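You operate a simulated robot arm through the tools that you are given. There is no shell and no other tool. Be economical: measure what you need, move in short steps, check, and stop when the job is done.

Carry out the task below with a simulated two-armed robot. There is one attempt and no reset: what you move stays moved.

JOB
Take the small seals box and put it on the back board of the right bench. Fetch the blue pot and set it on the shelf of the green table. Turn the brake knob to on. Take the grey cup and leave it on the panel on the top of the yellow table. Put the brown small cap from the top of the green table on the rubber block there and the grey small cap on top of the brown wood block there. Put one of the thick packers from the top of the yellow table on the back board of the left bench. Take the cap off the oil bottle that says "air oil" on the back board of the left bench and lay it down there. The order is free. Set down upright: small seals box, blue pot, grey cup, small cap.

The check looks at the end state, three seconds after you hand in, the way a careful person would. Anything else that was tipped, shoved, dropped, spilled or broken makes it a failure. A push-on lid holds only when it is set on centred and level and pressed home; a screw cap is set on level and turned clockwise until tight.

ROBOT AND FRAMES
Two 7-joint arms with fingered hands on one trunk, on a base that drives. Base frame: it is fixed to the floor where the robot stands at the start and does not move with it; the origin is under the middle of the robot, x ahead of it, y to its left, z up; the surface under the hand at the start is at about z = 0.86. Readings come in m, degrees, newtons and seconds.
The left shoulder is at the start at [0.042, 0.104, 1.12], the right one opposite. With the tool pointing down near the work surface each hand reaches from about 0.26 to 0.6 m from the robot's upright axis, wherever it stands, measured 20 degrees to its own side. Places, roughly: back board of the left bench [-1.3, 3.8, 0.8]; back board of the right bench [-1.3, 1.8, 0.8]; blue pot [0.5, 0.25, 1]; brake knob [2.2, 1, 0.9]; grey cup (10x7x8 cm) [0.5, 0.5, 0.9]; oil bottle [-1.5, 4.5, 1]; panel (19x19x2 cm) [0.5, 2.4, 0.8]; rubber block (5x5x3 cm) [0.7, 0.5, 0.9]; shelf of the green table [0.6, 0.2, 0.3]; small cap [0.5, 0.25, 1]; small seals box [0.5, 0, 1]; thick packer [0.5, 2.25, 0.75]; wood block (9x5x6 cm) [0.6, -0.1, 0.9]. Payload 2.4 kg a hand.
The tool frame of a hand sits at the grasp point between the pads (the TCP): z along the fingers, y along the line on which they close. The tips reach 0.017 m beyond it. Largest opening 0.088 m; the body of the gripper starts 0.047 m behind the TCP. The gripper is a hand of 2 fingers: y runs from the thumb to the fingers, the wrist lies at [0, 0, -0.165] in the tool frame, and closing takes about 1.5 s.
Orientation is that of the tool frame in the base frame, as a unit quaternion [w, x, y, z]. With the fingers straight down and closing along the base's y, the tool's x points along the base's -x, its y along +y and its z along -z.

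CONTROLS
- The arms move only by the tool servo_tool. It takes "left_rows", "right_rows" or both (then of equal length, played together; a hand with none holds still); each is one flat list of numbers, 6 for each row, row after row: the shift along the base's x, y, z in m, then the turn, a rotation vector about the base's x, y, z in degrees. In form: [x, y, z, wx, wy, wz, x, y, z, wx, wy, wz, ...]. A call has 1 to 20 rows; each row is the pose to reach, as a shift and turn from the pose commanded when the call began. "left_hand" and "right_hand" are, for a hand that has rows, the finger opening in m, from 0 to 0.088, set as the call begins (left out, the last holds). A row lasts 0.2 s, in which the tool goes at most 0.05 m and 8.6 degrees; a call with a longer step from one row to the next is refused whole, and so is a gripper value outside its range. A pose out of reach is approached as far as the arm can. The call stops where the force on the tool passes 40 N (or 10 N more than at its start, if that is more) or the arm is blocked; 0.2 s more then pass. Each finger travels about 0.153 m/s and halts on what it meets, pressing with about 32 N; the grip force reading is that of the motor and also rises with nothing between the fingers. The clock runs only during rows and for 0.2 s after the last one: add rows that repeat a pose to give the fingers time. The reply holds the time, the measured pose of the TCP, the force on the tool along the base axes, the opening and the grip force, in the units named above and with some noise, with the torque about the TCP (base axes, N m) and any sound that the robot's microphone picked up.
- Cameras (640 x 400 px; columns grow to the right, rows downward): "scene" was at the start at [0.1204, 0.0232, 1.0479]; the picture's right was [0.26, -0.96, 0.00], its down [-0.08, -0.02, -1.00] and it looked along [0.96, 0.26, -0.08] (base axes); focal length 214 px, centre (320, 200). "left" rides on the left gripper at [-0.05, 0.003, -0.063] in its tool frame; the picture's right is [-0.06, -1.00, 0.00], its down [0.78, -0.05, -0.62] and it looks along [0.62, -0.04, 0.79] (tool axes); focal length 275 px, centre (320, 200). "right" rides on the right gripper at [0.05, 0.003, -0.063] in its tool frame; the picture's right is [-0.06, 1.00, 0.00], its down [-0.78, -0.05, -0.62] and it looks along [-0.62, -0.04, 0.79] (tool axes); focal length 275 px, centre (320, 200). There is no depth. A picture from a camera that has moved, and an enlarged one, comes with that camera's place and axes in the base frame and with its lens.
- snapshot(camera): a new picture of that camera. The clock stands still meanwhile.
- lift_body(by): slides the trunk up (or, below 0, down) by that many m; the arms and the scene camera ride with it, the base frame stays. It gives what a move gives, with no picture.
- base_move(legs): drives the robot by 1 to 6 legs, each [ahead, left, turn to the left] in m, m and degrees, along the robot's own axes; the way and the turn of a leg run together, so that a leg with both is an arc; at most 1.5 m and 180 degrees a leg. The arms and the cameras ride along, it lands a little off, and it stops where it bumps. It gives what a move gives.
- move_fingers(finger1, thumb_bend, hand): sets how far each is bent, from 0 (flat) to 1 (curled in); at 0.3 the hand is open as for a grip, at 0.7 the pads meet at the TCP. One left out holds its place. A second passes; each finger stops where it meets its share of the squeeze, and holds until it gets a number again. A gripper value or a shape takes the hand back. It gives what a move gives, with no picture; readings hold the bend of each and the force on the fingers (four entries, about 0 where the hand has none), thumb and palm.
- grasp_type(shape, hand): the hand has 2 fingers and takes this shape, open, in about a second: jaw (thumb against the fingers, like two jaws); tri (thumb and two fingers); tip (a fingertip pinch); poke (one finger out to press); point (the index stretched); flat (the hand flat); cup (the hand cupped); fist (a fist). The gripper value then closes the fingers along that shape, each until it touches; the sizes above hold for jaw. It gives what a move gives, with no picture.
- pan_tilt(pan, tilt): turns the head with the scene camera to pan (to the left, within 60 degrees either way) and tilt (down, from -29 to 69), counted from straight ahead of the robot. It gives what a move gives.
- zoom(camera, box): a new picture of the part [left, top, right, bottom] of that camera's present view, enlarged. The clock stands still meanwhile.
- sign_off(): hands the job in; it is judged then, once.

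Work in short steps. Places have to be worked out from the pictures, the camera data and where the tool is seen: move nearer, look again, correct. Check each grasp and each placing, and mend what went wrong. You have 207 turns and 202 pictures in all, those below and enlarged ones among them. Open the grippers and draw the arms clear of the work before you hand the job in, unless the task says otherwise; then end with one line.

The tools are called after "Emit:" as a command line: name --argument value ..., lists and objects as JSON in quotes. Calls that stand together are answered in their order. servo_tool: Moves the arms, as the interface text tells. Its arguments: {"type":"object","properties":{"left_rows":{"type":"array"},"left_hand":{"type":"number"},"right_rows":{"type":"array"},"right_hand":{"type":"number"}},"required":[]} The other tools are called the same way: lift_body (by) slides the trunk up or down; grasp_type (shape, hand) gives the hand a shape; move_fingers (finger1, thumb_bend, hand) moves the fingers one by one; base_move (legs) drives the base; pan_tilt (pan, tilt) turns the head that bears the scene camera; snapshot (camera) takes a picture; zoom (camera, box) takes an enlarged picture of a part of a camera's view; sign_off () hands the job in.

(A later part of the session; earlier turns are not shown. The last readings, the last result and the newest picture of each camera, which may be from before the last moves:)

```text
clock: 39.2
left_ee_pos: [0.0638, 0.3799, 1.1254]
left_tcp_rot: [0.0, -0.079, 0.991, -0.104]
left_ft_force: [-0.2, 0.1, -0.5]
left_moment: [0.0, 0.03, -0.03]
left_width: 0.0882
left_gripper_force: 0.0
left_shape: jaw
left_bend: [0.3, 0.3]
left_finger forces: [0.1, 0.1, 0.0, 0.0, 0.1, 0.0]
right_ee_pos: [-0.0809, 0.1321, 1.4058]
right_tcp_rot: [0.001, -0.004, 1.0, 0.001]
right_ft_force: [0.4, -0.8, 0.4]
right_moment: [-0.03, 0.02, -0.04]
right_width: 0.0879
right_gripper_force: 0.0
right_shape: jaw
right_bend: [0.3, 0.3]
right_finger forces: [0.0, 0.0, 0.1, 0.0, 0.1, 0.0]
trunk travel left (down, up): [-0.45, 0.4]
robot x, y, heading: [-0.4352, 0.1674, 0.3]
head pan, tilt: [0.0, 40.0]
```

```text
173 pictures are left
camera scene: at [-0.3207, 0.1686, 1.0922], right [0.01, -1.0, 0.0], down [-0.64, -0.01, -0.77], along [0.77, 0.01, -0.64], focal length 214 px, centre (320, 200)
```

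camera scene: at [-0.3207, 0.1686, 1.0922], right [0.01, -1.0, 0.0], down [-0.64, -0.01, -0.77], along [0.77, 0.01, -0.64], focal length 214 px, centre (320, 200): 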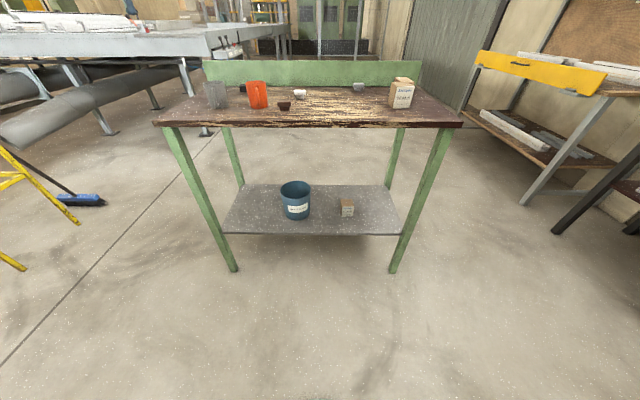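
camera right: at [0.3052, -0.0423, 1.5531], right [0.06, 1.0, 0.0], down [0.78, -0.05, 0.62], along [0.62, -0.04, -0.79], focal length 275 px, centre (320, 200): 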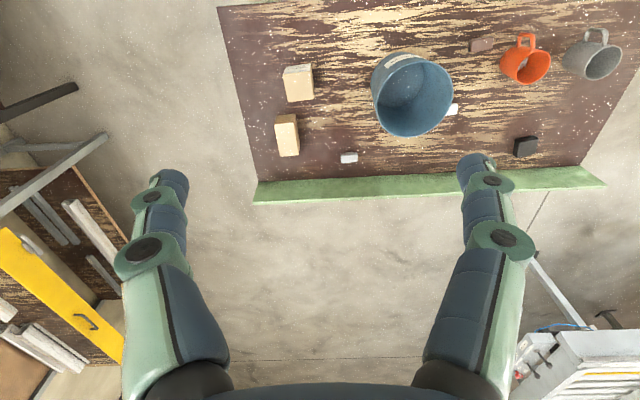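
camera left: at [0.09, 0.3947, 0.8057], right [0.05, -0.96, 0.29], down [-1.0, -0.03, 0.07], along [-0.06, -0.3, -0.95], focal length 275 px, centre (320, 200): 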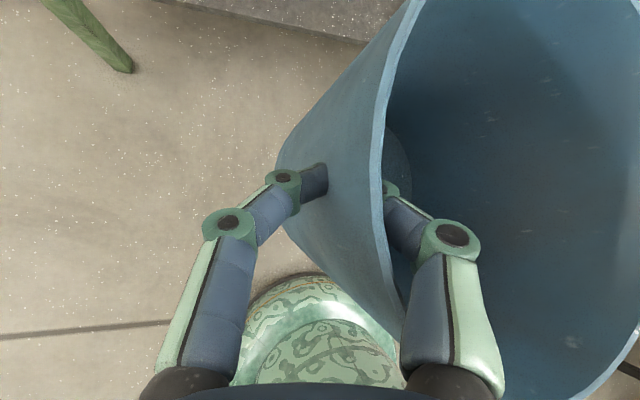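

I'll level the left hand and pull it in, lower the trunk to nominal, then drive up to the table for the caps.

Emit:
servo_tool --left_rows '[-0.03, -0.03, 0.02, 6, 0, -4.6, -0.06, -0.06, 0.04, 11.9, 0, -9.2, -0.1, -0.09, 0.06, 11.9, 0, -9.2, -0.12, -0.1, 0.08, 11.9, 0, -9.2]'

Emit:
lift_body --by -0.1

Emit:
base_move --legs '[[0.49, 0.05, 0]]'

Emit:
snapshot --camera "left"

Emit:
snapshot --camera "right"

Emit:
snapshot --camera "scene"

```text
refused: row 3 steps farther than a row can; nothing moved
```

```text
clock: 40.5
left_ee_pos: [0.064, 0.3755, 1.0238]
left_tcp_rot: [0.0, -0.078, 0.992, -0.104]
left_ft_force: [0.1, 0.7, -0.2]
left_moment: [-0.02, -0.02, -0.01]
left_width: 0.0881
left_gripper_force: 0.1
left_shape: jaw
left_bend: [0.3, 0.3]
left_finger forces: [0.0, 0.0, 0.0, 0.0, 0.0, 0.0]
right_ee_pos: [-0.0813, 0.13, 1.3057]
right_tcp_rot: [0.0, -0.004, 1.0, 0.0]
right_ft_force: [0.3, -0.4, -0.7]
right_moment: [0.03, 0.02, 0.01]
right_width: 0.0877
right_gripper_force: 0.0
right_shape: jaw
right_bend: [0.3, 0.3]
right_finger forces: [0.1, 0.1, 0.0, 0.0, 0.1, 0.0]
trunk travel left (down, up): [-0.35, 0.5]
robot x, y, heading: [-0.4388, 0.1694, 0.3]
head pan, tilt: [0.0, 40.0]
```

```text
clock: 43.4
left_ee_pos: [0.5523, 0.4274, 1.0238]
left_tcp_rot: [0.0, -0.077, 0.992, -0.104]
left_ft_force: [-0.2, -0.1, 0.4]
left_moment: [0.02, 0.01, -0.01]
left_width: 0.0879
left_gripper_force: 0.0
left_shape: jaw
left_bend: [0.3, 0.3]
left_finger forces: [0.0, 0.1, 0.0, 0.1, 0.0, 0.0]
right_ee_pos: [0.4072, 0.1836, 1.3056]
right_tcp_rot: [0.0, -0.002, 1.0, 0.0]
right_ft_force: [-0.7, -0.3, 0.2]
right_moment: [0.01, -0.04, 0.03]
right_width: 0.088
right_gripper_force: 0.0
right_shape: jaw
right_bend: [0.3, 0.3]
right_finger forces: [0.1, 0.0, 0.0, 0.0, 0.0, 0.0]
trunk travel left (down, up): [-0.35, 0.5]
robot x, y, heading: [0.0515, 0.2212, -0.1]
head pan, tilt: [0.0, 40.0]
```

```text
172 pictures are left
camera left: at [0.6009, 0.4508, 1.0844], right [0.21, -0.96, 0.21], down [-0.78, -0.04, 0.63], along [-0.59, -0.29, -0.75], focal length 275 px, centre (320, 200)
```

left: 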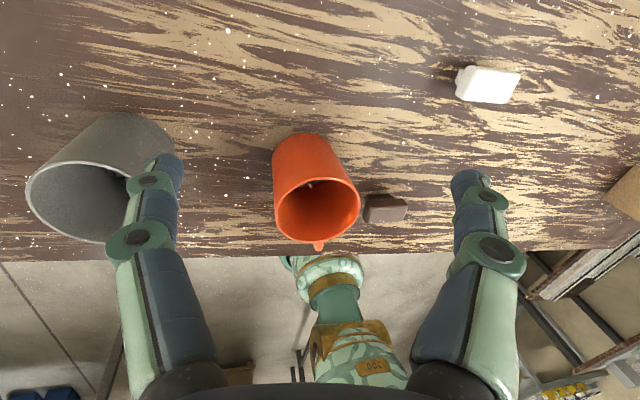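

```text
171 pictures are left
camera right: at [0.358, 0.1855, 1.369], right [0.06, 1.0, 0.0], down [0.78, -0.05, 0.62], along [0.62, -0.04, -0.79], focal length 275 px, centre (320, 200)
```

right: 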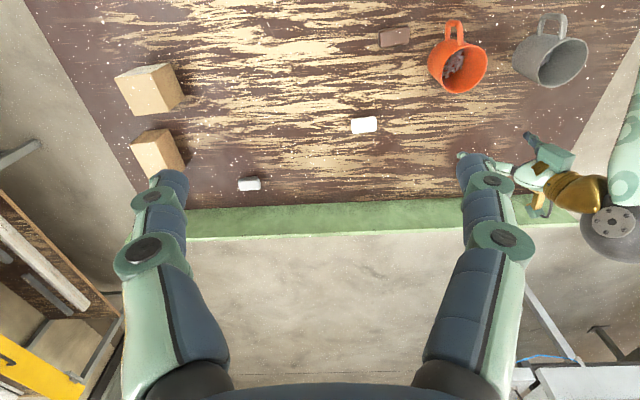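

```text
170 pictures are left
camera scene: at [0.1703, 0.222, 0.9915], right [0.0, -1.0, 0.0], down [-0.64, 0.0, -0.77], along [0.77, 0.0, -0.64], focal length 214 px, centre (320, 200)
```

scene: 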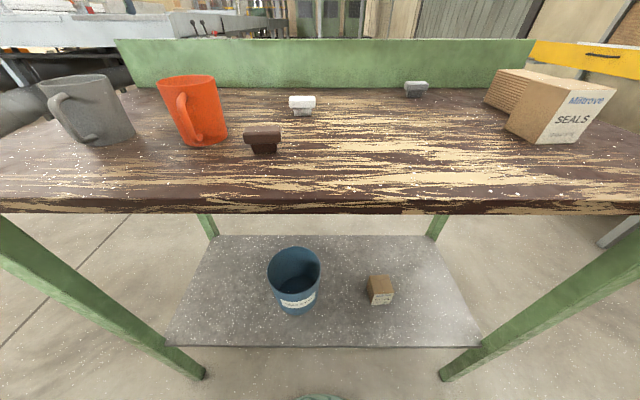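

Brown cap ≈(0.430, 0.295), top z≈0.888; the orange cup is close on its left, so I'll turn the hand 90° to close along x. Move above it first, in small steps.

Emit:
servo_tool --left_rows '[0, -0.005, 0.02, 0.8, -0.8, -8.2, -0.01, -0.01, 0.04, 1.6, -1.6, -16.4, -0.02, -0.02, 0.04, 2.4, -2.4, -24.7, -0.035, -0.035, 0.04, 3.2, -3.2, -32.9, -0.05, -0.05, 0.04, 4, -4, -41.1, -0.065, -0.065, 0.04, 4.8, -4.8, -49.3, -0.08, -0.08, 0.04, 5.6, -5.6, -57.5, -0.09, -0.095, 0.04, 6.4, -6.4, -65.8, -0.1, -0.11, 0.03, 7.2, -7.2, -74, -0.11, -0.12, 0.02, 8, -8, -82.2, -0.12, -0.13, 0.01, 8.8, -8.8, -90.4, -0.122, -0.132, 0, 9.6, -9.6, -98.6, -0.122, -0.132, 0, 9.6, -9.6, -98.6]'

Emit:
snapshot --camera "left"

Emit:
snapshot --camera "scene"

```text
clock: 46.2
left_ee_pos: [0.4297, 0.2951, 1.0244]
left_tcp_rot: [0.0, 0.709, 0.705, 0.0]
left_ft_force: [0.9, 0.2, -0.1]
left_moment: [0.0, 0.0, 0.01]
left_width: 0.088
left_gripper_force: 0.0
left_shape: jaw
left_bend: [0.3, 0.3]
left_finger forces: [0.1, 0.0, 0.0, 0.1, 0.0, 0.1]
right_ee_pos: [0.4074, 0.1828, 1.3055]
right_tcp_rot: [0.0, -0.002, 1.0, 0.001]
right_ft_force: [-1.0, 0.0, -0.8]
right_moment: [0.03, 0.01, -0.02]
right_width: 0.0878
right_gripper_force: 0.0
right_shape: jaw
right_bend: [0.3, 0.3]
right_finger forces: [0.0, 0.0, 0.1, 0.0, 0.2, 0.0]
trunk travel left (down, up): [-0.35, 0.5]
robot x, y, heading: [0.0541, 0.2221, 0.1]
head pan, tilt: [0.0, 40.0]
```

```text
169 pictures are left
camera left: at [0.4333, 0.2448, 1.0871], right [-1.0, -0.06, 0.0], down [-0.04, 0.78, 0.62], along [-0.03, 0.62, -0.79], focal length 275 px, centre (320, 200)
```

left: 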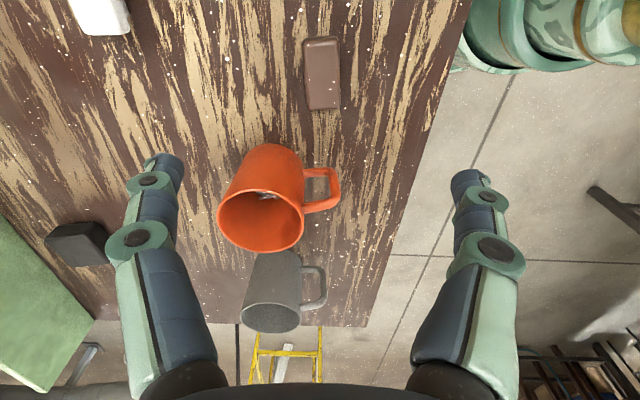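

```text
168 pictures are left
camera scene: at [0.1701, 0.222, 0.9916], right [0.0, -1.0, 0.0], down [-0.64, 0.0, -0.77], along [0.77, 0.0, -0.64], focal length 214 px, centre (320, 200)
```

scene: 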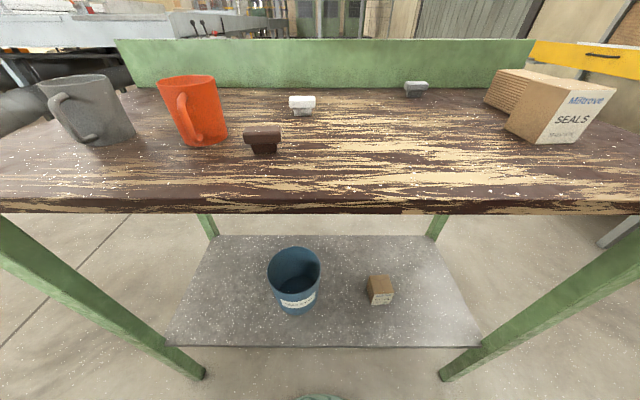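

Cap is right below at (0.430, 0.293). Descend to z≈0.882 and close.

Emit:
servo_tool --left_rows '[0, -0.002, -0.045, 0, 0, 0, 0, -0.002, -0.09, 0, 0, 0, 0, -0.002, -0.12, 0, 0, 0, 0, -0.002, -0.142, 0, 0, 0, 0, -0.002, -0.142, 0, 0, 0]' --left_hand 0.07

Emit:
servo_tool --left_rows '[0, 0, 0, 0, 0, 0, 0, 0, 0, 0, 0, 0, 0, 0, 0, 0, 0, 0, 0, 0, 0, 0, 0, 0]' --left_hand 0

Emit:
snapshot --camera "scene"

```text
clock: 47.4
left_ee_pos: [0.43, 0.2928, 0.8844]
left_tcp_rot: [-0.001, 0.708, 0.706, 0.0]
left_ft_force: [0.4, 1.1, 0.0]
left_moment: [0.0, 0.01, 0.01]
left_width: 0.07
left_gripper_force: 0.2
left_shape: jaw
left_bend: [0.59, 0.56]
left_finger forces: [0.1, 0.0, 0.0, 0.0, 0.0, 0.0]
right_ee_pos: [0.4062, 0.1838, 1.3056]
right_tcp_rot: [0.002, -0.001, 1.0, 0.0]
right_ft_force: [0.4, 0.6, -0.4]
right_moment: [0.01, 0.03, 0.0]
right_width: 0.088
right_gripper_force: 0.0
right_shape: jaw
right_bend: [0.3, 0.3]
right_finger forces: [0.1, 0.0, 0.0, 0.0, 0.0, 0.0]
trunk travel left (down, up): [-0.35, 0.5]
robot x, y, heading: [0.0539, 0.223, 0.3]
head pan, tilt: [0.0, 40.0]
```

```text
clock: 48.4
left_ee_pos: [0.4306, 0.2932, 0.8839]
left_tcp_rot: [0.0, 0.709, 0.705, 0.0]
left_ft_force: [0.1, -0.6, 0.3]
left_moment: [0.0, -0.01, 0.01]
left_width: 0.0114
left_gripper_force: 31.7
left_shape: jaw
left_bend: [0.74, 0.72]
left_finger forces: [25.5, 0.1, 0.1, 0.1, 26.2, 0.0]
right_ee_pos: [0.4071, 0.1834, 1.3063]
right_tcp_rot: [0.0, -0.002, 1.0, 0.001]
right_ft_force: [0.1, -0.3, 0.6]
right_moment: [-0.01, 0.04, -0.01]
right_width: 0.0879
right_gripper_force: 0.0
right_shape: jaw
right_bend: [0.3, 0.3]
right_finger forces: [0.0, 0.1, 0.1, 0.0, 0.0, 0.1]
trunk travel left (down, up): [-0.35, 0.5]
robot x, y, heading: [0.0543, 0.2222, 0.3]
head pan, tilt: [0.0, 40.0]
```

```text
167 pictures are left
camera scene: at [0.1701, 0.2219, 0.9916], right [0.0, -1.0, 0.0], down [-0.64, 0.0, -0.77], along [0.77, 0.0, -0.64], focal length 214 px, centre (320, 200)
```

scene: 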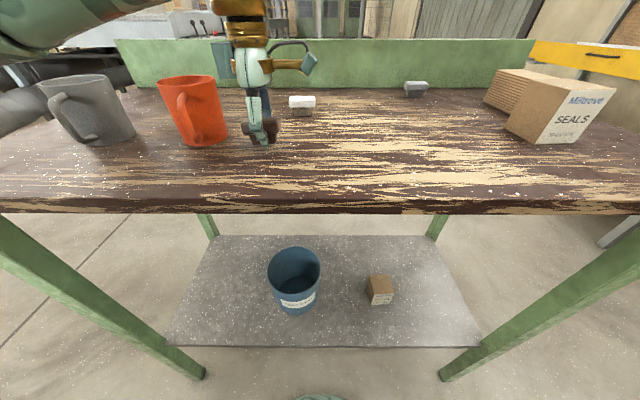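

Gripped (26 N each side). Lift and look at it from the head camera.

Emit:
servo_tool --left_rows '[0, 0, 0.04, 0, 0, 0, 0, 0, 0.08, 0, 0, 0, 0, 0, 0.12, 0, 0, 0]'

Emit:
pan_tilt --pan 15 --tilt 15

Emit:
snapshot --camera "scene"

Emit:
snapshot --camera "left"

```text
clock: 49.2
left_ee_pos: [0.4312, 0.2942, 1.0033]
left_tcp_rot: [-0.001, 0.708, 0.706, 0.0]
left_ft_force: [-0.1, 0.3, -0.3]
left_moment: [-0.02, 0.0, 0.0]
left_width: 0.0116
left_gripper_force: 31.4
left_shape: jaw
left_bend: [0.74, 0.73]
left_finger forces: [25.6, 0.1, 0.1, 0.0, 26.0, 0.0]
right_ee_pos: [0.407, 0.1828, 1.3064]
right_tcp_rot: [0.001, -0.002, 1.0, 0.0]
right_ft_force: [1.4, -0.8, 0.8]
right_moment: [0.0, -0.01, 0.02]
right_width: 0.088
right_gripper_force: 0.1
right_shape: jaw
right_bend: [0.3, 0.3]
right_finger forces: [0.0, 0.0, 0.0, 0.0, 0.1, 0.0]
trunk travel left (down, up): [-0.35, 0.5]
robot x, y, heading: [0.0527, 0.2228, -0.0]
head pan, tilt: [0.0, 40.0]
```

```text
clock: 50.1
left_ee_pos: [0.4323, 0.2935, 1.002]
left_tcp_rot: [0.0, 0.708, 0.706, -0.001]
left_ft_force: [0.2, 0.8, 0.0]
left_moment: [0.0, -0.01, 0.03]
left_width: 0.0112
left_gripper_force: 32.1
left_shape: jaw
left_bend: [0.74, 0.73]
left_finger forces: [25.7, 0.1, 0.0, 0.1, 26.0, 0.1]
right_ee_pos: [0.4064, 0.1827, 1.3055]
right_tcp_rot: [0.001, -0.001, 1.0, 0.0]
right_ft_force: [-0.8, 0.5, -1.5]
right_moment: [0.05, -0.01, -0.01]
right_width: 0.0881
right_gripper_force: 0.1
right_shape: jaw
right_bend: [0.3, 0.3]
right_finger forces: [0.0, 0.1, 0.0, 0.0, 0.0, 0.0]
trunk travel left (down, up): [-0.35, 0.5]
robot x, y, heading: [0.0557, 0.2234, 0.0]
head pan, tilt: [15.0, 15.0]
```

```text
166 pictures are left
camera scene: at [0.1753, 0.2461, 1.031], right [0.26, -0.96, 0.0], down [-0.25, -0.07, -0.97], along [0.93, 0.25, -0.26], focal length 214 px, centre (320, 200)
```

scene: 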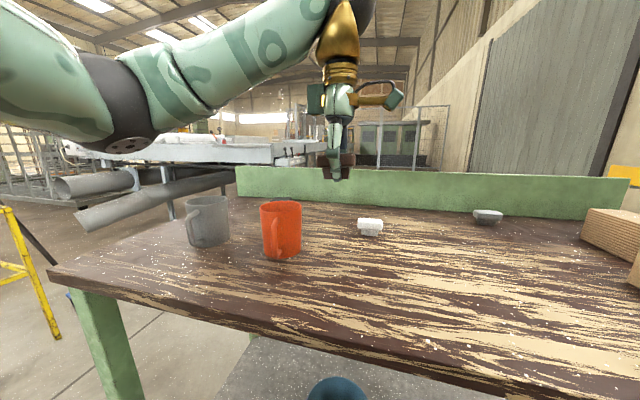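

```text
165 pictures are left
camera left: at [0.4351, 0.2441, 1.0654], right [-1.0, -0.06, 0.0], down [-0.04, 0.78, 0.62], along [-0.04, 0.62, -0.79], focal length 275 px, centre (320, 200)
```

left: 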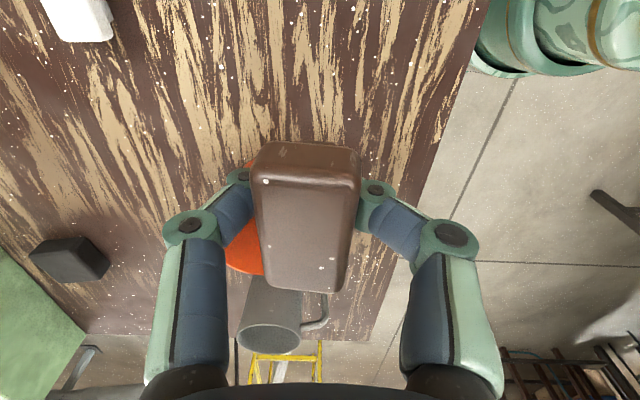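

The cap is held level. I'll raise a little, shift the base left so the rubber block is within reach, and move the hand towards it.

Emit:
servo_tool --left_rows '[0, 0, 0.04, 0, 0, 0, 0.03, 0, 0.05, 0, 0, 0, 0.07, 0, 0.05, 0, 0, 0, 0.11, 0, 0.05, 0, 0, 0, 0.14, 0, 0.05, 0, 0, 0]'

Emit:
base_move --legs '[[0.04, 0.16, 0]]'

Emit:
pan_tilt --pan 5 --tilt 20

Emit:
snapshot --camera "left"

Emit:
snapshot --camera "scene"

```text
clock: 51.3
left_ee_pos: [0.5717, 0.2939, 1.0537]
left_tcp_rot: [0.0, 0.709, 0.705, 0.001]
left_ft_force: [0.2, -0.5, -0.2]
left_moment: [-0.04, 0.01, 0.01]
left_width: 0.0114
left_gripper_force: 32.1
left_shape: jaw
left_bend: [0.74, 0.73]
left_finger forces: [25.4, 0.0, 0.0, 0.0, 25.5, 0.0]
right_ee_pos: [0.4076, 0.1832, 1.306]
right_tcp_rot: [0.001, -0.002, 1.0, 0.0]
right_ft_force: [-0.7, 0.0, -0.1]
right_moment: [0.0, -0.01, 0.0]
right_width: 0.088
right_gripper_force: 0.1
right_shape: jaw
right_bend: [0.3, 0.3]
right_finger forces: [0.0, 0.0, 0.1, 0.0, 0.0, 0.1]
trunk travel left (down, up): [-0.35, 0.5]
robot x, y, heading: [0.0538, 0.223, 0.2]
head pan, tilt: [15.0, 15.0]
```

```text
clock: 52.8
left_ee_pos: [0.6109, 0.4546, 1.0536]
left_tcp_rot: [-0.001, 0.708, 0.706, 0.0]
left_ft_force: [-0.5, 0.2, 0.4]
left_moment: [0.0, 0.01, 0.01]
left_width: 0.0114
left_gripper_force: 32.2
left_shape: jaw
left_bend: [0.74, 0.73]
left_finger forces: [25.3, 0.0, 0.1, 0.0, 25.5, 0.0]
right_ee_pos: [0.4462, 0.343, 1.3052]
right_tcp_rot: [0.002, -0.002, 1.0, 0.0]
right_ft_force: [0.0, 0.5, -0.6]
right_moment: [-0.01, -0.01, 0.03]
right_width: 0.088
right_gripper_force: 0.0
right_shape: jaw
right_bend: [0.3, 0.3]
right_finger forces: [0.1, 0.0, 0.0, 0.0, 0.0, 0.0]
trunk travel left (down, up): [-0.35, 0.5]
robot x, y, heading: [0.0886, 0.3786, 0.2]
head pan, tilt: [15.0, 15.0]
```

```text
clock: 53.5
left_ee_pos: [0.6106, 0.4543, 1.0524]
left_tcp_rot: [0.0, 0.708, 0.706, 0.0]
left_ft_force: [-0.1, -0.2, -0.6]
left_moment: [0.05, -0.01, -0.01]
left_width: 0.0115
left_gripper_force: 32.0
left_shape: jaw
left_bend: [0.74, 0.73]
left_finger forces: [25.3, 0.1, 0.0, 0.1, 25.6, 0.0]
right_ee_pos: [0.4458, 0.3433, 1.3055]
right_tcp_rot: [0.001, -0.002, 1.0, 0.0]
right_ft_force: [0.2, -0.1, -0.4]
right_moment: [0.01, -0.01, 0.02]
right_width: 0.088
right_gripper_force: 0.0
right_shape: jaw
right_bend: [0.3, 0.3]
right_finger forces: [0.0, 0.0, 0.0, 0.0, 0.0, 0.1]
trunk travel left (down, up): [-0.35, 0.5]
robot x, y, heading: [0.0887, 0.3813, 0.7]
head pan, tilt: [5.0, 20.0]
```

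```text
164 pictures are left
camera left: at [0.6143, 0.4044, 1.1162], right [-1.0, -0.06, 0.0], down [-0.04, 0.78, 0.62], along [-0.04, 0.62, -0.79], focal length 275 px, centre (320, 200)
```

left: 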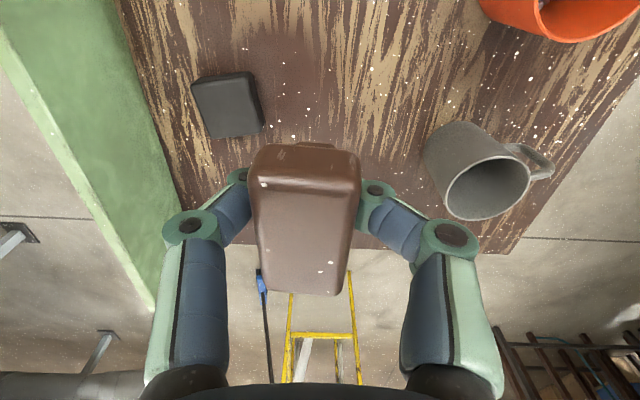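

```text
163 pictures are left
camera scene: at [0.2168, 0.39, 1.023], right [0.09, -1.0, 0.0], down [-0.34, -0.03, -0.94], along [0.94, 0.09, -0.34], focal length 214 px, centre (320, 200)
```

scene: 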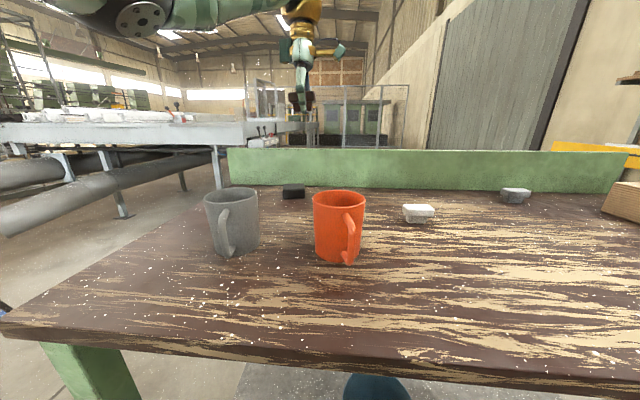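

Block top centre ≈(0.684, 0.488). Move over it and go down to just above contact.

Emit:
servo_tool --left_rows '[0.035, 0.016, 0, 0, 0, 0, 0.071, 0.033, 0, 0, 0, 0, 0.071, 0.033, -0.04, 0, 0, 0, 0.071, 0.033, -0.08, 0, 0, 0, 0.071, 0.033, -0.115, 0, 0, 0, 0.071, 0.033, -0.115, 0, 0, 0]'

Emit:
zoom --camera "scene" --box '[200, 120, 400, 240]'

Emit:
snapshot --camera "left"

```text
clock: 54.9
left_ee_pos: [0.6528, 0.4955, 0.9448]
left_tcp_rot: [0.0, 0.709, 0.705, 0.0]
left_ft_force: [0.0, -1.0, 0.4]
left_moment: [0.0, 0.01, -0.01]
left_width: 0.0119
left_gripper_force: 32.0
left_shape: jaw
left_bend: [0.74, 0.74]
left_finger forces: [24.7, 0.0, 0.0, 0.0, 25.1, 0.0]
left hand out of reach, approached as far as the arm can: row 1, 2, 3, 4, 5, 6
right_ee_pos: [0.4458, 0.3429, 1.3055]
right_tcp_rot: [0.001, -0.002, 1.0, -0.001]
right_ft_force: [0.2, -0.3, -1.2]
right_moment: [-0.01, -0.02, 0.02]
right_width: 0.0879
right_gripper_force: 0.0
right_shape: jaw
right_bend: [0.3, 0.3]
right_finger forces: [0.0, 0.0, 0.0, 0.0, 0.0, 0.0]
trunk travel left (down, up): [-0.35, 0.5]
robot x, y, heading: [0.0932, 0.3802, 0.2]
head pan, tilt: [5.0, 20.0]
```

```text
3.20 times, centred on (300, 180) of scene
camera zoom: at [0.2169, 0.3899, 1.023], right [0.09, -1.0, 0.0], down [-0.34, -0.03, -0.94], along [0.94, 0.09, -0.34], focal length 686 px, centre (384, 264)
```

zoom: 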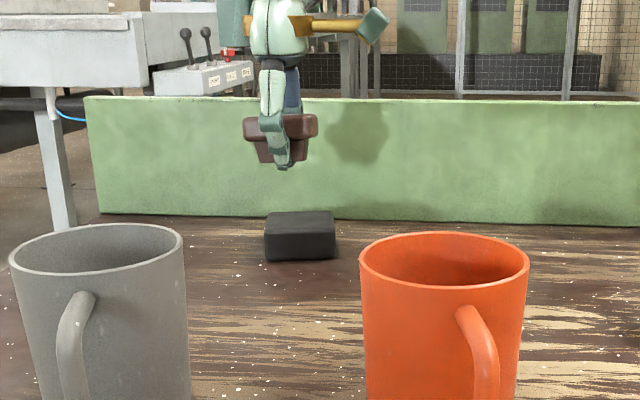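

```text
161 pictures are left
camera left: at [0.6563, 0.4454, 1.0075], right [-1.0, -0.06, 0.0], down [-0.04, 0.78, 0.62], along [-0.04, 0.62, -0.79], focal length 275 px, centre (320, 200)
```

left: 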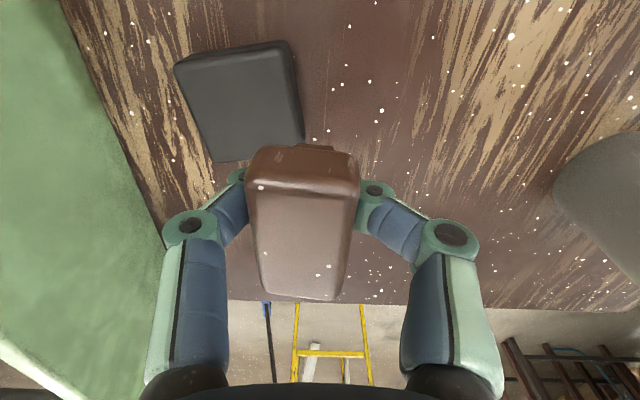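

The block is ~3 cm out of reach. I'll look straight down to see how much room the base has in front.

Emit:
pan_tilt --pan 0 --tilt 69

Emit:
snapshot --camera "scene"

```text
clock: 56.0
left_ee_pos: [0.6528, 0.4958, 0.9439]
left_tcp_rot: [0.0, 0.708, 0.706, 0.0]
left_ft_force: [0.2, 0.5, -0.4]
left_moment: [0.0, 0.0, -0.04]
left_width: 0.0118
left_gripper_force: 32.1
left_shape: jaw
left_bend: [0.74, 0.74]
left_finger forces: [24.8, 0.0, 0.1, 0.0, 25.0, 0.0]
right_ee_pos: [0.4447, 0.3437, 1.3057]
right_tcp_rot: [0.001, -0.001, 1.0, 0.0]
right_ft_force: [0.4, 1.0, 0.3]
right_moment: [0.0, 0.01, 0.01]
right_width: 0.0878
right_gripper_force: 0.1
right_shape: jaw
right_bend: [0.3, 0.3]
right_finger forces: [0.0, 0.0, 0.0, 0.1, 0.0, 0.0]
trunk travel left (down, up): [-0.35, 0.5]
robot x, y, heading: [0.0941, 0.3806, 0.1]
head pan, tilt: [0.0, 68.8]
```

```text
160 pictures are left
camera scene: at [0.1801, 0.3816, 0.9555], right [0.0, -1.0, 0.0], down [-0.93, 0.0, -0.36], along [0.36, 0.0, -0.93], focal length 214 px, centre (320, 200)
```

scene: 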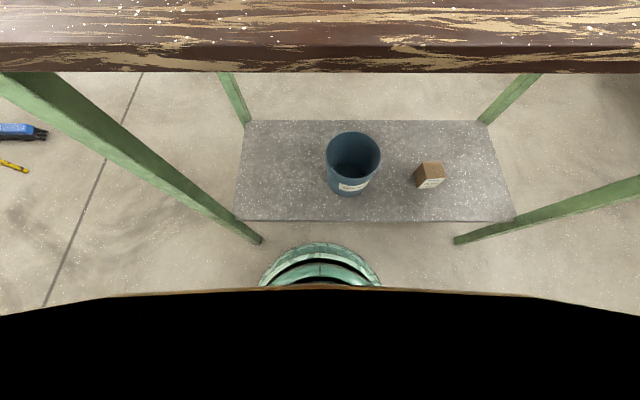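

There's a few cm of room before the shelf edge. Combine a small advance with a right turn to bring the left shoulder forward.

Emit:
servo_tool --left_rows '[0, 0, 0.03, 0, 0, 0, -0.02, 0, 0.04, 0, 0, 0]'

Emit:
base_move --legs '[[0.025, 0.0, -15]]'

Emit:
pan_tilt --pan 20 --tilt 25

Emit:
snapshot --camera "left"

```text
clock: 56.6
left_ee_pos: [0.651, 0.492, 0.9862]
left_tcp_rot: [-0.001, 0.709, 0.705, -0.001]
left_ft_force: [0.6, 0.4, -0.1]
left_moment: [-0.01, -0.02, 0.03]
left_width: 0.0118
left_gripper_force: 32.1
left_shape: jaw
left_bend: [0.74, 0.74]
left_finger forces: [24.8, 0.0, 0.0, 0.0, 24.9, 0.1]
left hand out of reach, approached as far as the arm can: row 2
right_ee_pos: [0.4467, 0.3437, 1.3063]
right_tcp_rot: [0.001, -0.001, 1.0, 0.0]
right_ft_force: [-0.1, -0.1, -0.1]
right_moment: [-0.02, 0.0, 0.02]
right_width: 0.0878
right_gripper_force: 0.0
right_shape: jaw
right_bend: [0.3, 0.3]
right_finger forces: [0.0, 0.0, 0.1, 0.0, 0.1, 0.1]
trunk travel left (down, up): [-0.35, 0.5]
robot x, y, heading: [0.0954, 0.3807, 0.3]
head pan, tilt: [0.0, 68.8]
```

```text
clock: 57.9
left_ee_pos: [0.6853, 0.3409, 0.9863]
left_tcp_rot: [-0.001, 0.795, 0.607, -0.001]
left_ft_force: [0.2, 0.4, -0.3]
left_moment: [0.0, -0.01, -0.01]
left_width: 0.0118
left_gripper_force: 31.8
left_shape: jaw
left_bend: [0.74, 0.74]
left_finger forces: [24.7, 0.1, 0.1, 0.0, 24.8, 0.1]
right_ee_pos: [0.4493, 0.2501, 1.3062]
right_tcp_rot: [0.001, 0.129, 0.992, 0.0]
right_ft_force: [1.2, -0.4, -0.1]
right_moment: [-0.01, 0.0, -0.03]
right_width: 0.0882
right_gripper_force: 0.2
right_shape: jaw
right_bend: [0.3, 0.3]
right_finger forces: [0.0, 0.0, 0.0, 0.1, 0.0, 0.0]
trunk travel left (down, up): [-0.35, 0.5]
robot x, y, heading: [0.1148, 0.3797, -14.8]
head pan, tilt: [0.0, 68.8]
```

```text
clock: 59.0
left_ee_pos: [0.6846, 0.3405, 0.9859]
left_tcp_rot: [0.0, 0.795, 0.607, 0.0]
left_ft_force: [-0.3, 0.6, -0.5]
left_moment: [-0.01, -0.01, 0.0]
left_width: 0.0117
left_gripper_force: 31.6
left_shape: jaw
left_bend: [0.74, 0.74]
left_finger forces: [24.7, 0.0, 0.0, 0.1, 24.9, 0.0]
right_ee_pos: [0.4492, 0.2491, 1.3059]
right_tcp_rot: [0.001, 0.129, 0.992, 0.001]
right_ft_force: [-0.1, -0.5, -0.2]
right_moment: [0.01, 0.03, 0.0]
right_width: 0.0878
right_gripper_force: 0.1
right_shape: jaw
right_bend: [0.3, 0.3]
right_finger forces: [0.0, 0.1, 0.0, 0.1, 0.0, 0.0]
trunk travel left (down, up): [-0.35, 0.5]
robot x, y, heading: [0.1182, 0.3772, -15.1]
head pan, tilt: [20.0, 25.0]
```

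```text
159 pictures are left
camera left: at [0.6749, 0.2918, 1.0493], right [-0.98, 0.2, 0.0], down [0.16, 0.77, 0.62], along [0.12, 0.61, -0.79], focal length 275 px, centre (320, 200)
```

left: 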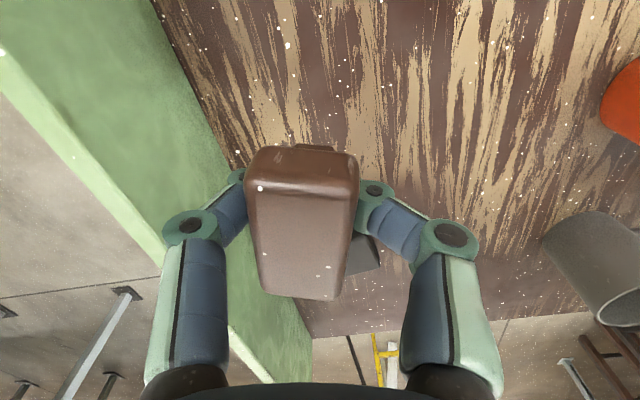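

Now shift +y to above the block and check the measured pose.

Emit:
servo_tool --left_rows '[0, 0.04, 0, 0, 0, 0, 0, 0.08, 0, 0, 0, 0, 0, 0.12, 0, 0, 0, 0, 0, 0.146, 0, 0, 0, 0, 0, 0.146, -0.02, 0, 0, 0]'

Emit:
snapshot --camera "left"

Emit:
zoom --camera "scene" --box '[200, 100, 440, 250]'

```text
clock: 60.2
left_ee_pos: [0.7193, 0.4844, 0.9654]
left_tcp_rot: [-0.001, 0.795, 0.607, -0.002]
left_ft_force: [-0.1, -0.2, -0.2]
left_moment: [0.04, -0.01, -0.01]
left_width: 0.0116
left_gripper_force: 31.6
left_shape: jaw
left_bend: [0.74, 0.74]
left_finger forces: [24.8, 0.0, 0.0, 0.0, 24.9, 0.0]
left hand out of reach, approached as far as the arm can: row 1, 2, 3, 4, 5
right_ee_pos: [0.4488, 0.2501, 1.3052]
right_tcp_rot: [0.001, 0.13, 0.992, 0.0]
right_ft_force: [-0.1, -0.1, 0.3]
right_moment: [0.0, 0.0, -0.03]
right_width: 0.0881
right_gripper_force: 0.0
right_shape: jaw
right_bend: [0.3, 0.3]
right_finger forces: [0.0, 0.1, 0.0, 0.1, 0.1, 0.1]
trunk travel left (down, up): [-0.35, 0.5]
robot x, y, heading: [0.1171, 0.3804, -15.0]
head pan, tilt: [20.0, 25.0]
```

```text
158 pictures are left
camera left: at [0.7092, 0.4357, 1.0286], right [-0.98, 0.2, 0.0], down [0.16, 0.77, 0.62], along [0.12, 0.61, -0.79], focal length 275 px, centre (320, 200)
```

left: 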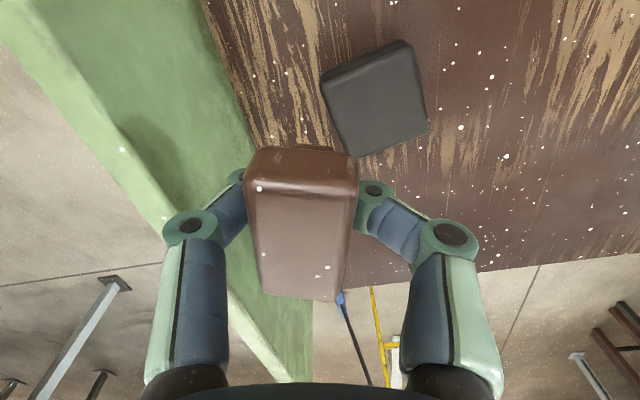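

```text
2.67 times, centred on (320, 175) of scene
camera zoom: at [0.2398, 0.3783, 1.0149], right [0.09, -1.0, 0.0], down [-0.42, -0.04, -0.91], along [0.9, 0.08, -0.42], focal length 572 px, centre (320, 267)
```

zoom: 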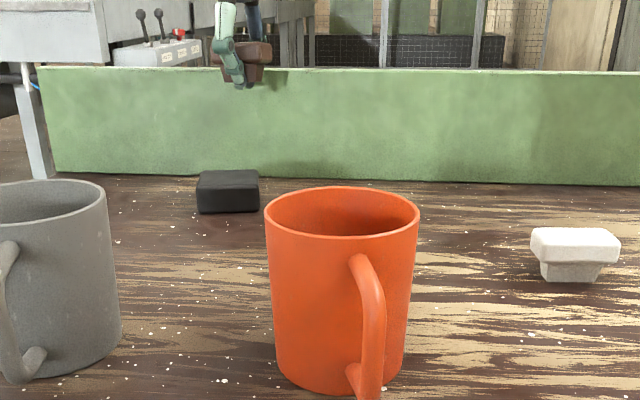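

Block centre ≈(0.686, 0.487); the hand is at x 0.719. Move back in x and read.

Emit:
servo_tool --left_rows '[-0.02, 0, 0, 0, 0, 0, -0.036, 0, 0, 0, 0, 0, -0.036, 0, 0, 0, 0, 0]'

```text
clock: 61.0
left_ee_pos: [0.72, 0.4798, 0.9684]
left_tcp_rot: [-0.001, 0.795, 0.607, 0.0]
left_ft_force: [0.0, 0.0, 0.0]
left_moment: [-0.04, 0.02, 0.03]
left_width: 0.0115
left_gripper_force: 31.7
left_shape: jaw
left_bend: [0.74, 0.74]
left_finger forces: [24.8, 0.0, 0.0, 0.1, 24.9, 0.1]
left hand out of reach, approached as far as the arm can: row 1, 2, 3
right_ee_pos: [0.4481, 0.2479, 1.3059]
right_tcp_rot: [0.0, 0.129, 0.992, 0.0]
right_ft_force: [-0.4, 1.0, 0.2]
right_moment: [-0.01, -0.01, 0.01]
right_width: 0.0878
right_gripper_force: 0.1
right_shape: jaw
right_bend: [0.3, 0.3]
right_finger forces: [0.0, 0.1, 0.0, 0.0, 0.0, 0.0]
trunk travel left (down, up): [-0.35, 0.5]
robot x, y, heading: [0.1191, 0.379, -14.8]
head pan, tilt: [20.0, 25.0]
```

Emit:
servo_tool --left_rows '[-0.02, 0, 0, 0, 0, 0, -0.03, 0, 0, 0, 0, 0, -0.03, 0, 0, 0, 0, 0]'

```text
clock: 61.9
left_ee_pos: [0.7176, 0.4805, 0.967]
left_tcp_rot: [0.0, 0.795, 0.606, -0.001]
left_ft_force: [0.9, 1.3, 1.2]
left_moment: [0.01, 0.04, 0.02]
left_width: 0.0119
left_gripper_force: 32.2
left_shape: jaw
left_bend: [0.74, 0.74]
left_finger forces: [24.8, 0.1, 0.0, 0.1, 24.9, 0.0]
left hand out of reach, approached as far as the arm can: row 1, 2, 3
right_ee_pos: [0.4473, 0.2479, 1.3054]
right_tcp_rot: [0.001, 0.129, 0.992, 0.0]
right_ft_force: [-0.4, 0.6, -0.1]
right_moment: [0.0, -0.02, 0.03]
right_width: 0.088
right_gripper_force: 0.1
right_shape: jaw
right_bend: [0.3, 0.3]
right_finger forces: [0.0, 0.1, 0.0, 0.1, 0.0, 0.0]
trunk travel left (down, up): [-0.35, 0.5]
robot x, y, heading: [0.1175, 0.3791, -14.8]
head pan, tilt: [20.0, 25.0]
```

The readings suggest a joint limit rather than distance. Step back toward the robot to regain a free posture, then re-approach.

Emit:
servo_tool --left_rows '[-0.03, -0.03, 0.02, 0, 0, 0, -0.06, -0.06, 0.03, 0, 0, 0, -0.09, -0.09, 0.03, 0, 0, 0, -0.09, -0.09, 0.03, 0, 0, 0]'

```text
clock: 62.9
left_ee_pos: [0.6925, 0.3659, 1.002]
left_tcp_rot: [-0.001, 0.795, 0.607, -0.001]
left_ft_force: [0.4, 0.6, -0.1]
left_moment: [-0.03, -0.01, -0.02]
left_width: 0.0115
left_gripper_force: 31.7
left_shape: jaw
left_bend: [0.74, 0.74]
left_finger forces: [24.7, 0.0, 0.0, 0.0, 24.9, 0.0]
left hand out of reach, approached as far as the arm can: row 1, 2, 3, 4
right_ee_pos: [0.4481, 0.2492, 1.3051]
right_tcp_rot: [0.001, 0.129, 0.992, -0.001]
right_ft_force: [-1.2, 0.5, 0.3]
right_moment: [0.05, 0.02, -0.01]
right_width: 0.0881
right_gripper_force: 0.1
right_shape: jaw
right_bend: [0.3, 0.3]
right_finger forces: [0.1, 0.1, 0.0, 0.0, 0.0, 0.0]
trunk travel left (down, up): [-0.35, 0.5]
robot x, y, heading: [0.1144, 0.3788, -14.8]
head pan, tilt: [20.0, 25.0]
```

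x is pinned at ≈0.56 in the robot frame whatever I command, so likely a wrist limit. Rotate the hand back by 25° yaw to free it.

Emit:
servo_tool --left_rows '[-0.01, 0, 0.01, 0, 0, 8, -0.02, 0, 0.02, 0, 0, 16, -0.03, 0, 0.02, 0, 0, 24, -0.03, 0, 0.02, 0, 0, 24]'

Emit:
snapshot --camera "scene"

```text
clock: 63.9
left_ee_pos: [0.6862, 0.3584, 1.0259]
left_tcp_rot: [-0.002, 0.65, 0.76, 0.0]
left_ft_force: [0.6, -0.3, -1.0]
left_moment: [-0.02, 0.0, 0.0]
left_width: 0.0119
left_gripper_force: 31.9
left_shape: jaw
left_bend: [0.74, 0.74]
left_finger forces: [24.9, 0.0, 0.1, 0.0, 25.0, 0.1]
left hand out of reach, approached as far as the arm can: row 1, 2, 3, 4
right_ee_pos: [0.4473, 0.2488, 1.3061]
right_tcp_rot: [0.0, 0.13, 0.992, 0.0]
right_ft_force: [-1.0, -0.6, 0.3]
right_moment: [0.0, 0.01, -0.01]
right_width: 0.0877
right_gripper_force: 0.1
right_shape: jaw
right_bend: [0.3, 0.3]
right_finger forces: [0.0, 0.0, 0.0, 0.1, 0.1, 0.0]
trunk travel left (down, up): [-0.35, 0.5]
robot x, y, heading: [0.1194, 0.3785, -15.1]
head pan, tilt: [20.0, 25.0]
```

```text
156 pictures are left
camera scene: at [0.2397, 0.3782, 1.0149], right [0.09, -1.0, 0.0], down [-0.42, -0.04, -0.91], along [0.9, 0.08, -0.42], focal length 214 px, centre (320, 200)
```

scene: 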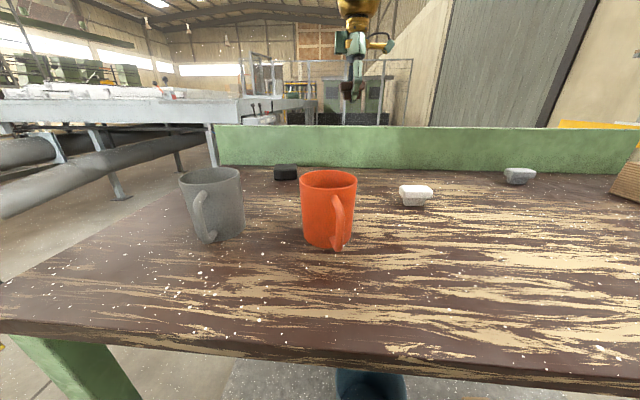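

Keep commanding back until the hand follows, to resynchronise.

Emit:
servo_tool --left_rows '[-0.04, 0, 0, 0, 0, 0, -0.08, 0, 0, 0, 0, 0, -0.12, 0, 0, 0, 0, 0, -0.16, 0, 0, 0, 0, 0, -0.16, 0, 0, 0, 0, 0]'

```text
clock: 65.0
left_ee_pos: [0.6582, 0.2999, 1.0445]
left_tcp_rot: [-0.002, 0.651, 0.759, -0.001]
left_ft_force: [-0.2, -0.4, -0.2]
left_moment: [0.0, 0.0, 0.04]
left_width: 0.0114
left_gripper_force: 31.7
left_shape: jaw
left_bend: [0.74, 0.74]
left_finger forces: [24.9, 0.1, 0.0, 0.0, 25.0, 0.1]
left hand out of reach, approached as far as the arm can: row 1, 2, 3, 4, 5
right_ee_pos: [0.449, 0.2495, 1.3058]
right_tcp_rot: [0.001, 0.129, 0.992, 0.0]
right_ft_force: [0.6, 0.0, 0.5]
right_moment: [0.02, 0.01, -0.03]
right_width: 0.0883
right_gripper_force: 0.2
right_shape: jaw
right_bend: [0.3, 0.3]
right_finger forces: [0.0, 0.0, 0.0, 0.0, 0.1, 0.1]
trunk travel left (down, up): [-0.35, 0.5]
robot x, y, heading: [0.1181, 0.3783, -14.8]
head pan, tilt: [20.0, 25.0]
```

The arm seems stretched (elbow near straight) and slow to fold. Give it time at the commanded inner pose.

Emit:
servo_tool --left_rows '[0, 0, 0, 0, 0, 0, 0, 0, 0, 0, 0, 0, 0, 0, 0, 0, 0, 0, 0, 0, 0, 0, 0, 0, 0, 0, 0, 0, 0, 0]'

```text
clock: 66.2
left_ee_pos: [0.6585, 0.3008, 1.0445]
left_tcp_rot: [-0.002, 0.651, 0.759, 0.0]
left_ft_force: [0.2, 0.7, -0.1]
left_moment: [0.0, -0.02, -0.02]
left_width: 0.0118
left_gripper_force: 32.0
left_shape: jaw
left_bend: [0.74, 0.74]
left_finger forces: [25.0, 0.0, 0.1, 0.0, 25.0, 0.1]
right_ee_pos: [0.4491, 0.2484, 1.3057]
right_tcp_rot: [0.001, 0.13, 0.992, -0.001]
right_ft_force: [-0.1, -0.3, -0.4]
right_moment: [0.0, 0.02, 0.0]
right_width: 0.0879
right_gripper_force: 0.2
right_shape: jaw
right_bend: [0.3, 0.3]
right_finger forces: [0.0, 0.1, 0.0, 0.1, 0.0, 0.0]
trunk travel left (down, up): [-0.35, 0.5]
robot x, y, heading: [0.1156, 0.3763, -14.8]
head pan, tilt: [20.0, 25.0]
```

Commands reset to the reached pose each call, so it is a true limit in this posture. I'll keep unwinding the hand's yaw with the position held, then test motion inward.

Emit:
servo_tool --left_rows '[0, 0, 0, 0, 0, 8, 0, 0, 0, 0, 0, 16, 0, 0, 0, 0, 0, 24, 0, 0, 0, 0, 0, 32, 0, 0, 0, 0, 0, 40, 0, 0, 0, 0, 0, 48, -0.02, 0, 0, 0, 0, 48, -0.04, 0, 0, 0, 0, 48, -0.06, 0, 0, 0, 0, 48]'

Emit:
pan_tilt --pan 20 --tilt -5

Emit:
snapshot --camera "scene"

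```text
clock: 68.2
left_ee_pos: [0.6007, 0.2993, 1.0477]
left_tcp_rot: [-0.002, 0.286, 0.958, 0.0]
left_ft_force: [-0.6, 0.0, -0.6]
left_moment: [0.02, -0.01, -0.01]
left_width: 0.0089
left_gripper_force: 32.0
left_shape: jaw
left_bend: [0.76, 0.76]
left_finger forces: [0.1, 0.0, 0.0, 0.0, 0.1, 0.1]
right_ee_pos: [0.4484, 0.2489, 1.3054]
right_tcp_rot: [0.001, 0.13, 0.992, 0.0]
right_ft_force: [-1.1, 0.0, 0.5]
right_moment: [0.01, -0.02, 0.04]
right_width: 0.0877
right_gripper_force: 0.1
right_shape: jaw
right_bend: [0.3, 0.3]
right_finger forces: [0.0, 0.0, 0.1, 0.0, 0.0, 0.0]
trunk travel left (down, up): [-0.35, 0.5]
robot x, y, heading: [0.1157, 0.3777, -15.0]
head pan, tilt: [20.0, 25.0]
```

```text
clock: 69.2
left_ee_pos: [0.6002, 0.2991, 1.0464]
left_tcp_rot: [0.0, 0.286, 0.958, -0.001]
left_ft_force: [0.6, 1.2, -0.2]
left_moment: [-0.02, 0.0, -0.01]
left_width: 0.0084
left_gripper_force: 32.4
left_shape: jaw
left_bend: [0.76, 0.76]
left_finger forces: [0.0, 0.0, 0.0, 0.0, 0.0, 0.1]
right_ee_pos: [0.448, 0.2489, 1.3049]
right_tcp_rot: [0.001, 0.129, 0.992, 0.0]
right_ft_force: [0.1, -0.1, 0.1]
right_moment: [0.0, 0.0, 0.03]
right_width: 0.0879
right_gripper_force: 0.0
right_shape: jaw
right_bend: [0.3, 0.3]
right_finger forces: [0.0, 0.1, 0.0, 0.0, 0.0, 0.1]
trunk travel left (down, up): [-0.35, 0.5]
robot x, y, heading: [0.1197, 0.3806, -15.2]
head pan, tilt: [20.0, -5.0]
```

```text
155 pictures are left
camera scene: at [0.2351, 0.3778, 1.0629], right [0.09, -1.0, 0.0], down [0.09, 0.01, -1.0], along [0.99, 0.09, 0.09], focal length 214 px, centre (320, 200)
```

scene: 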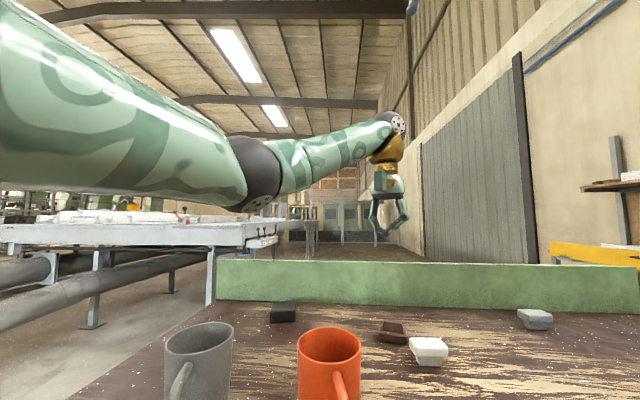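

The cap slipped out of the grip during that turn and now lies near the white one. Look closely.

Emit:
zoom --camera "scene" --box '[340, 290, 480, 390]'

Emit:
snapshot --camera "right"

Emit:
snapshot --camera "left"

```text
4.00 times, centred on (410, 340) of scene
camera zoom: at [0.2351, 0.3778, 1.0629], right [0.09, -1.0, 0.0], down [0.09, 0.01, -1.0], along [0.99, 0.09, 0.09], focal length 858 px, centre (-40, -360)
```

zoom: 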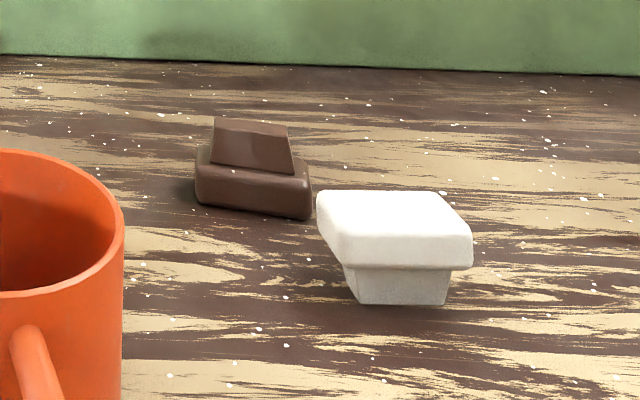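

```text
153 pictures are left
camera right: at [0.4017, 0.2643, 1.3691], right [0.32, 0.95, 0.0], down [0.74, -0.25, 0.62], along [0.59, -0.2, -0.79], focal length 275 px, centre (320, 200)
```

right: 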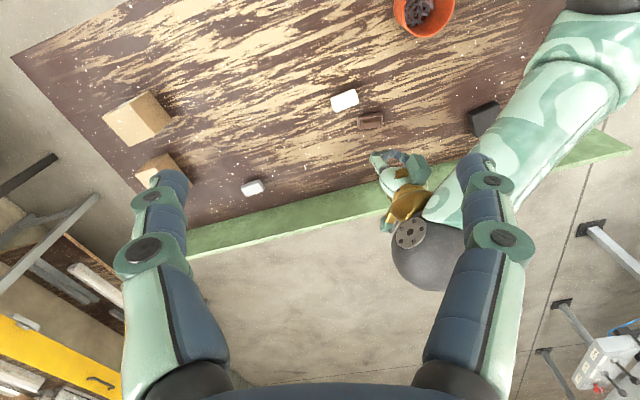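

```text
152 pictures are left
camera left: at [0.6441, 0.2739, 1.1102], right [-0.5, -0.87, 0.0], down [-0.68, 0.39, 0.62], along [-0.54, 0.31, -0.79], focal length 275 px, centre (320, 200)
```

left: 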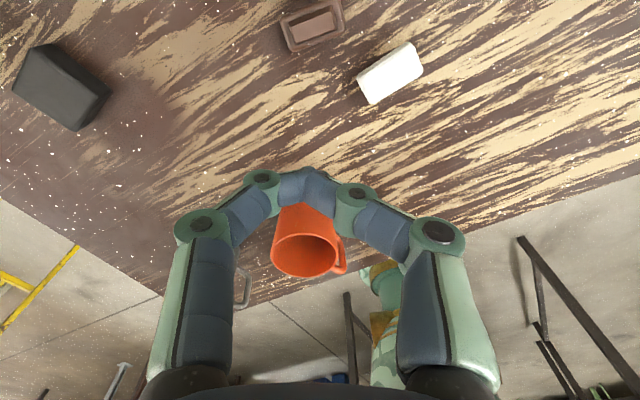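

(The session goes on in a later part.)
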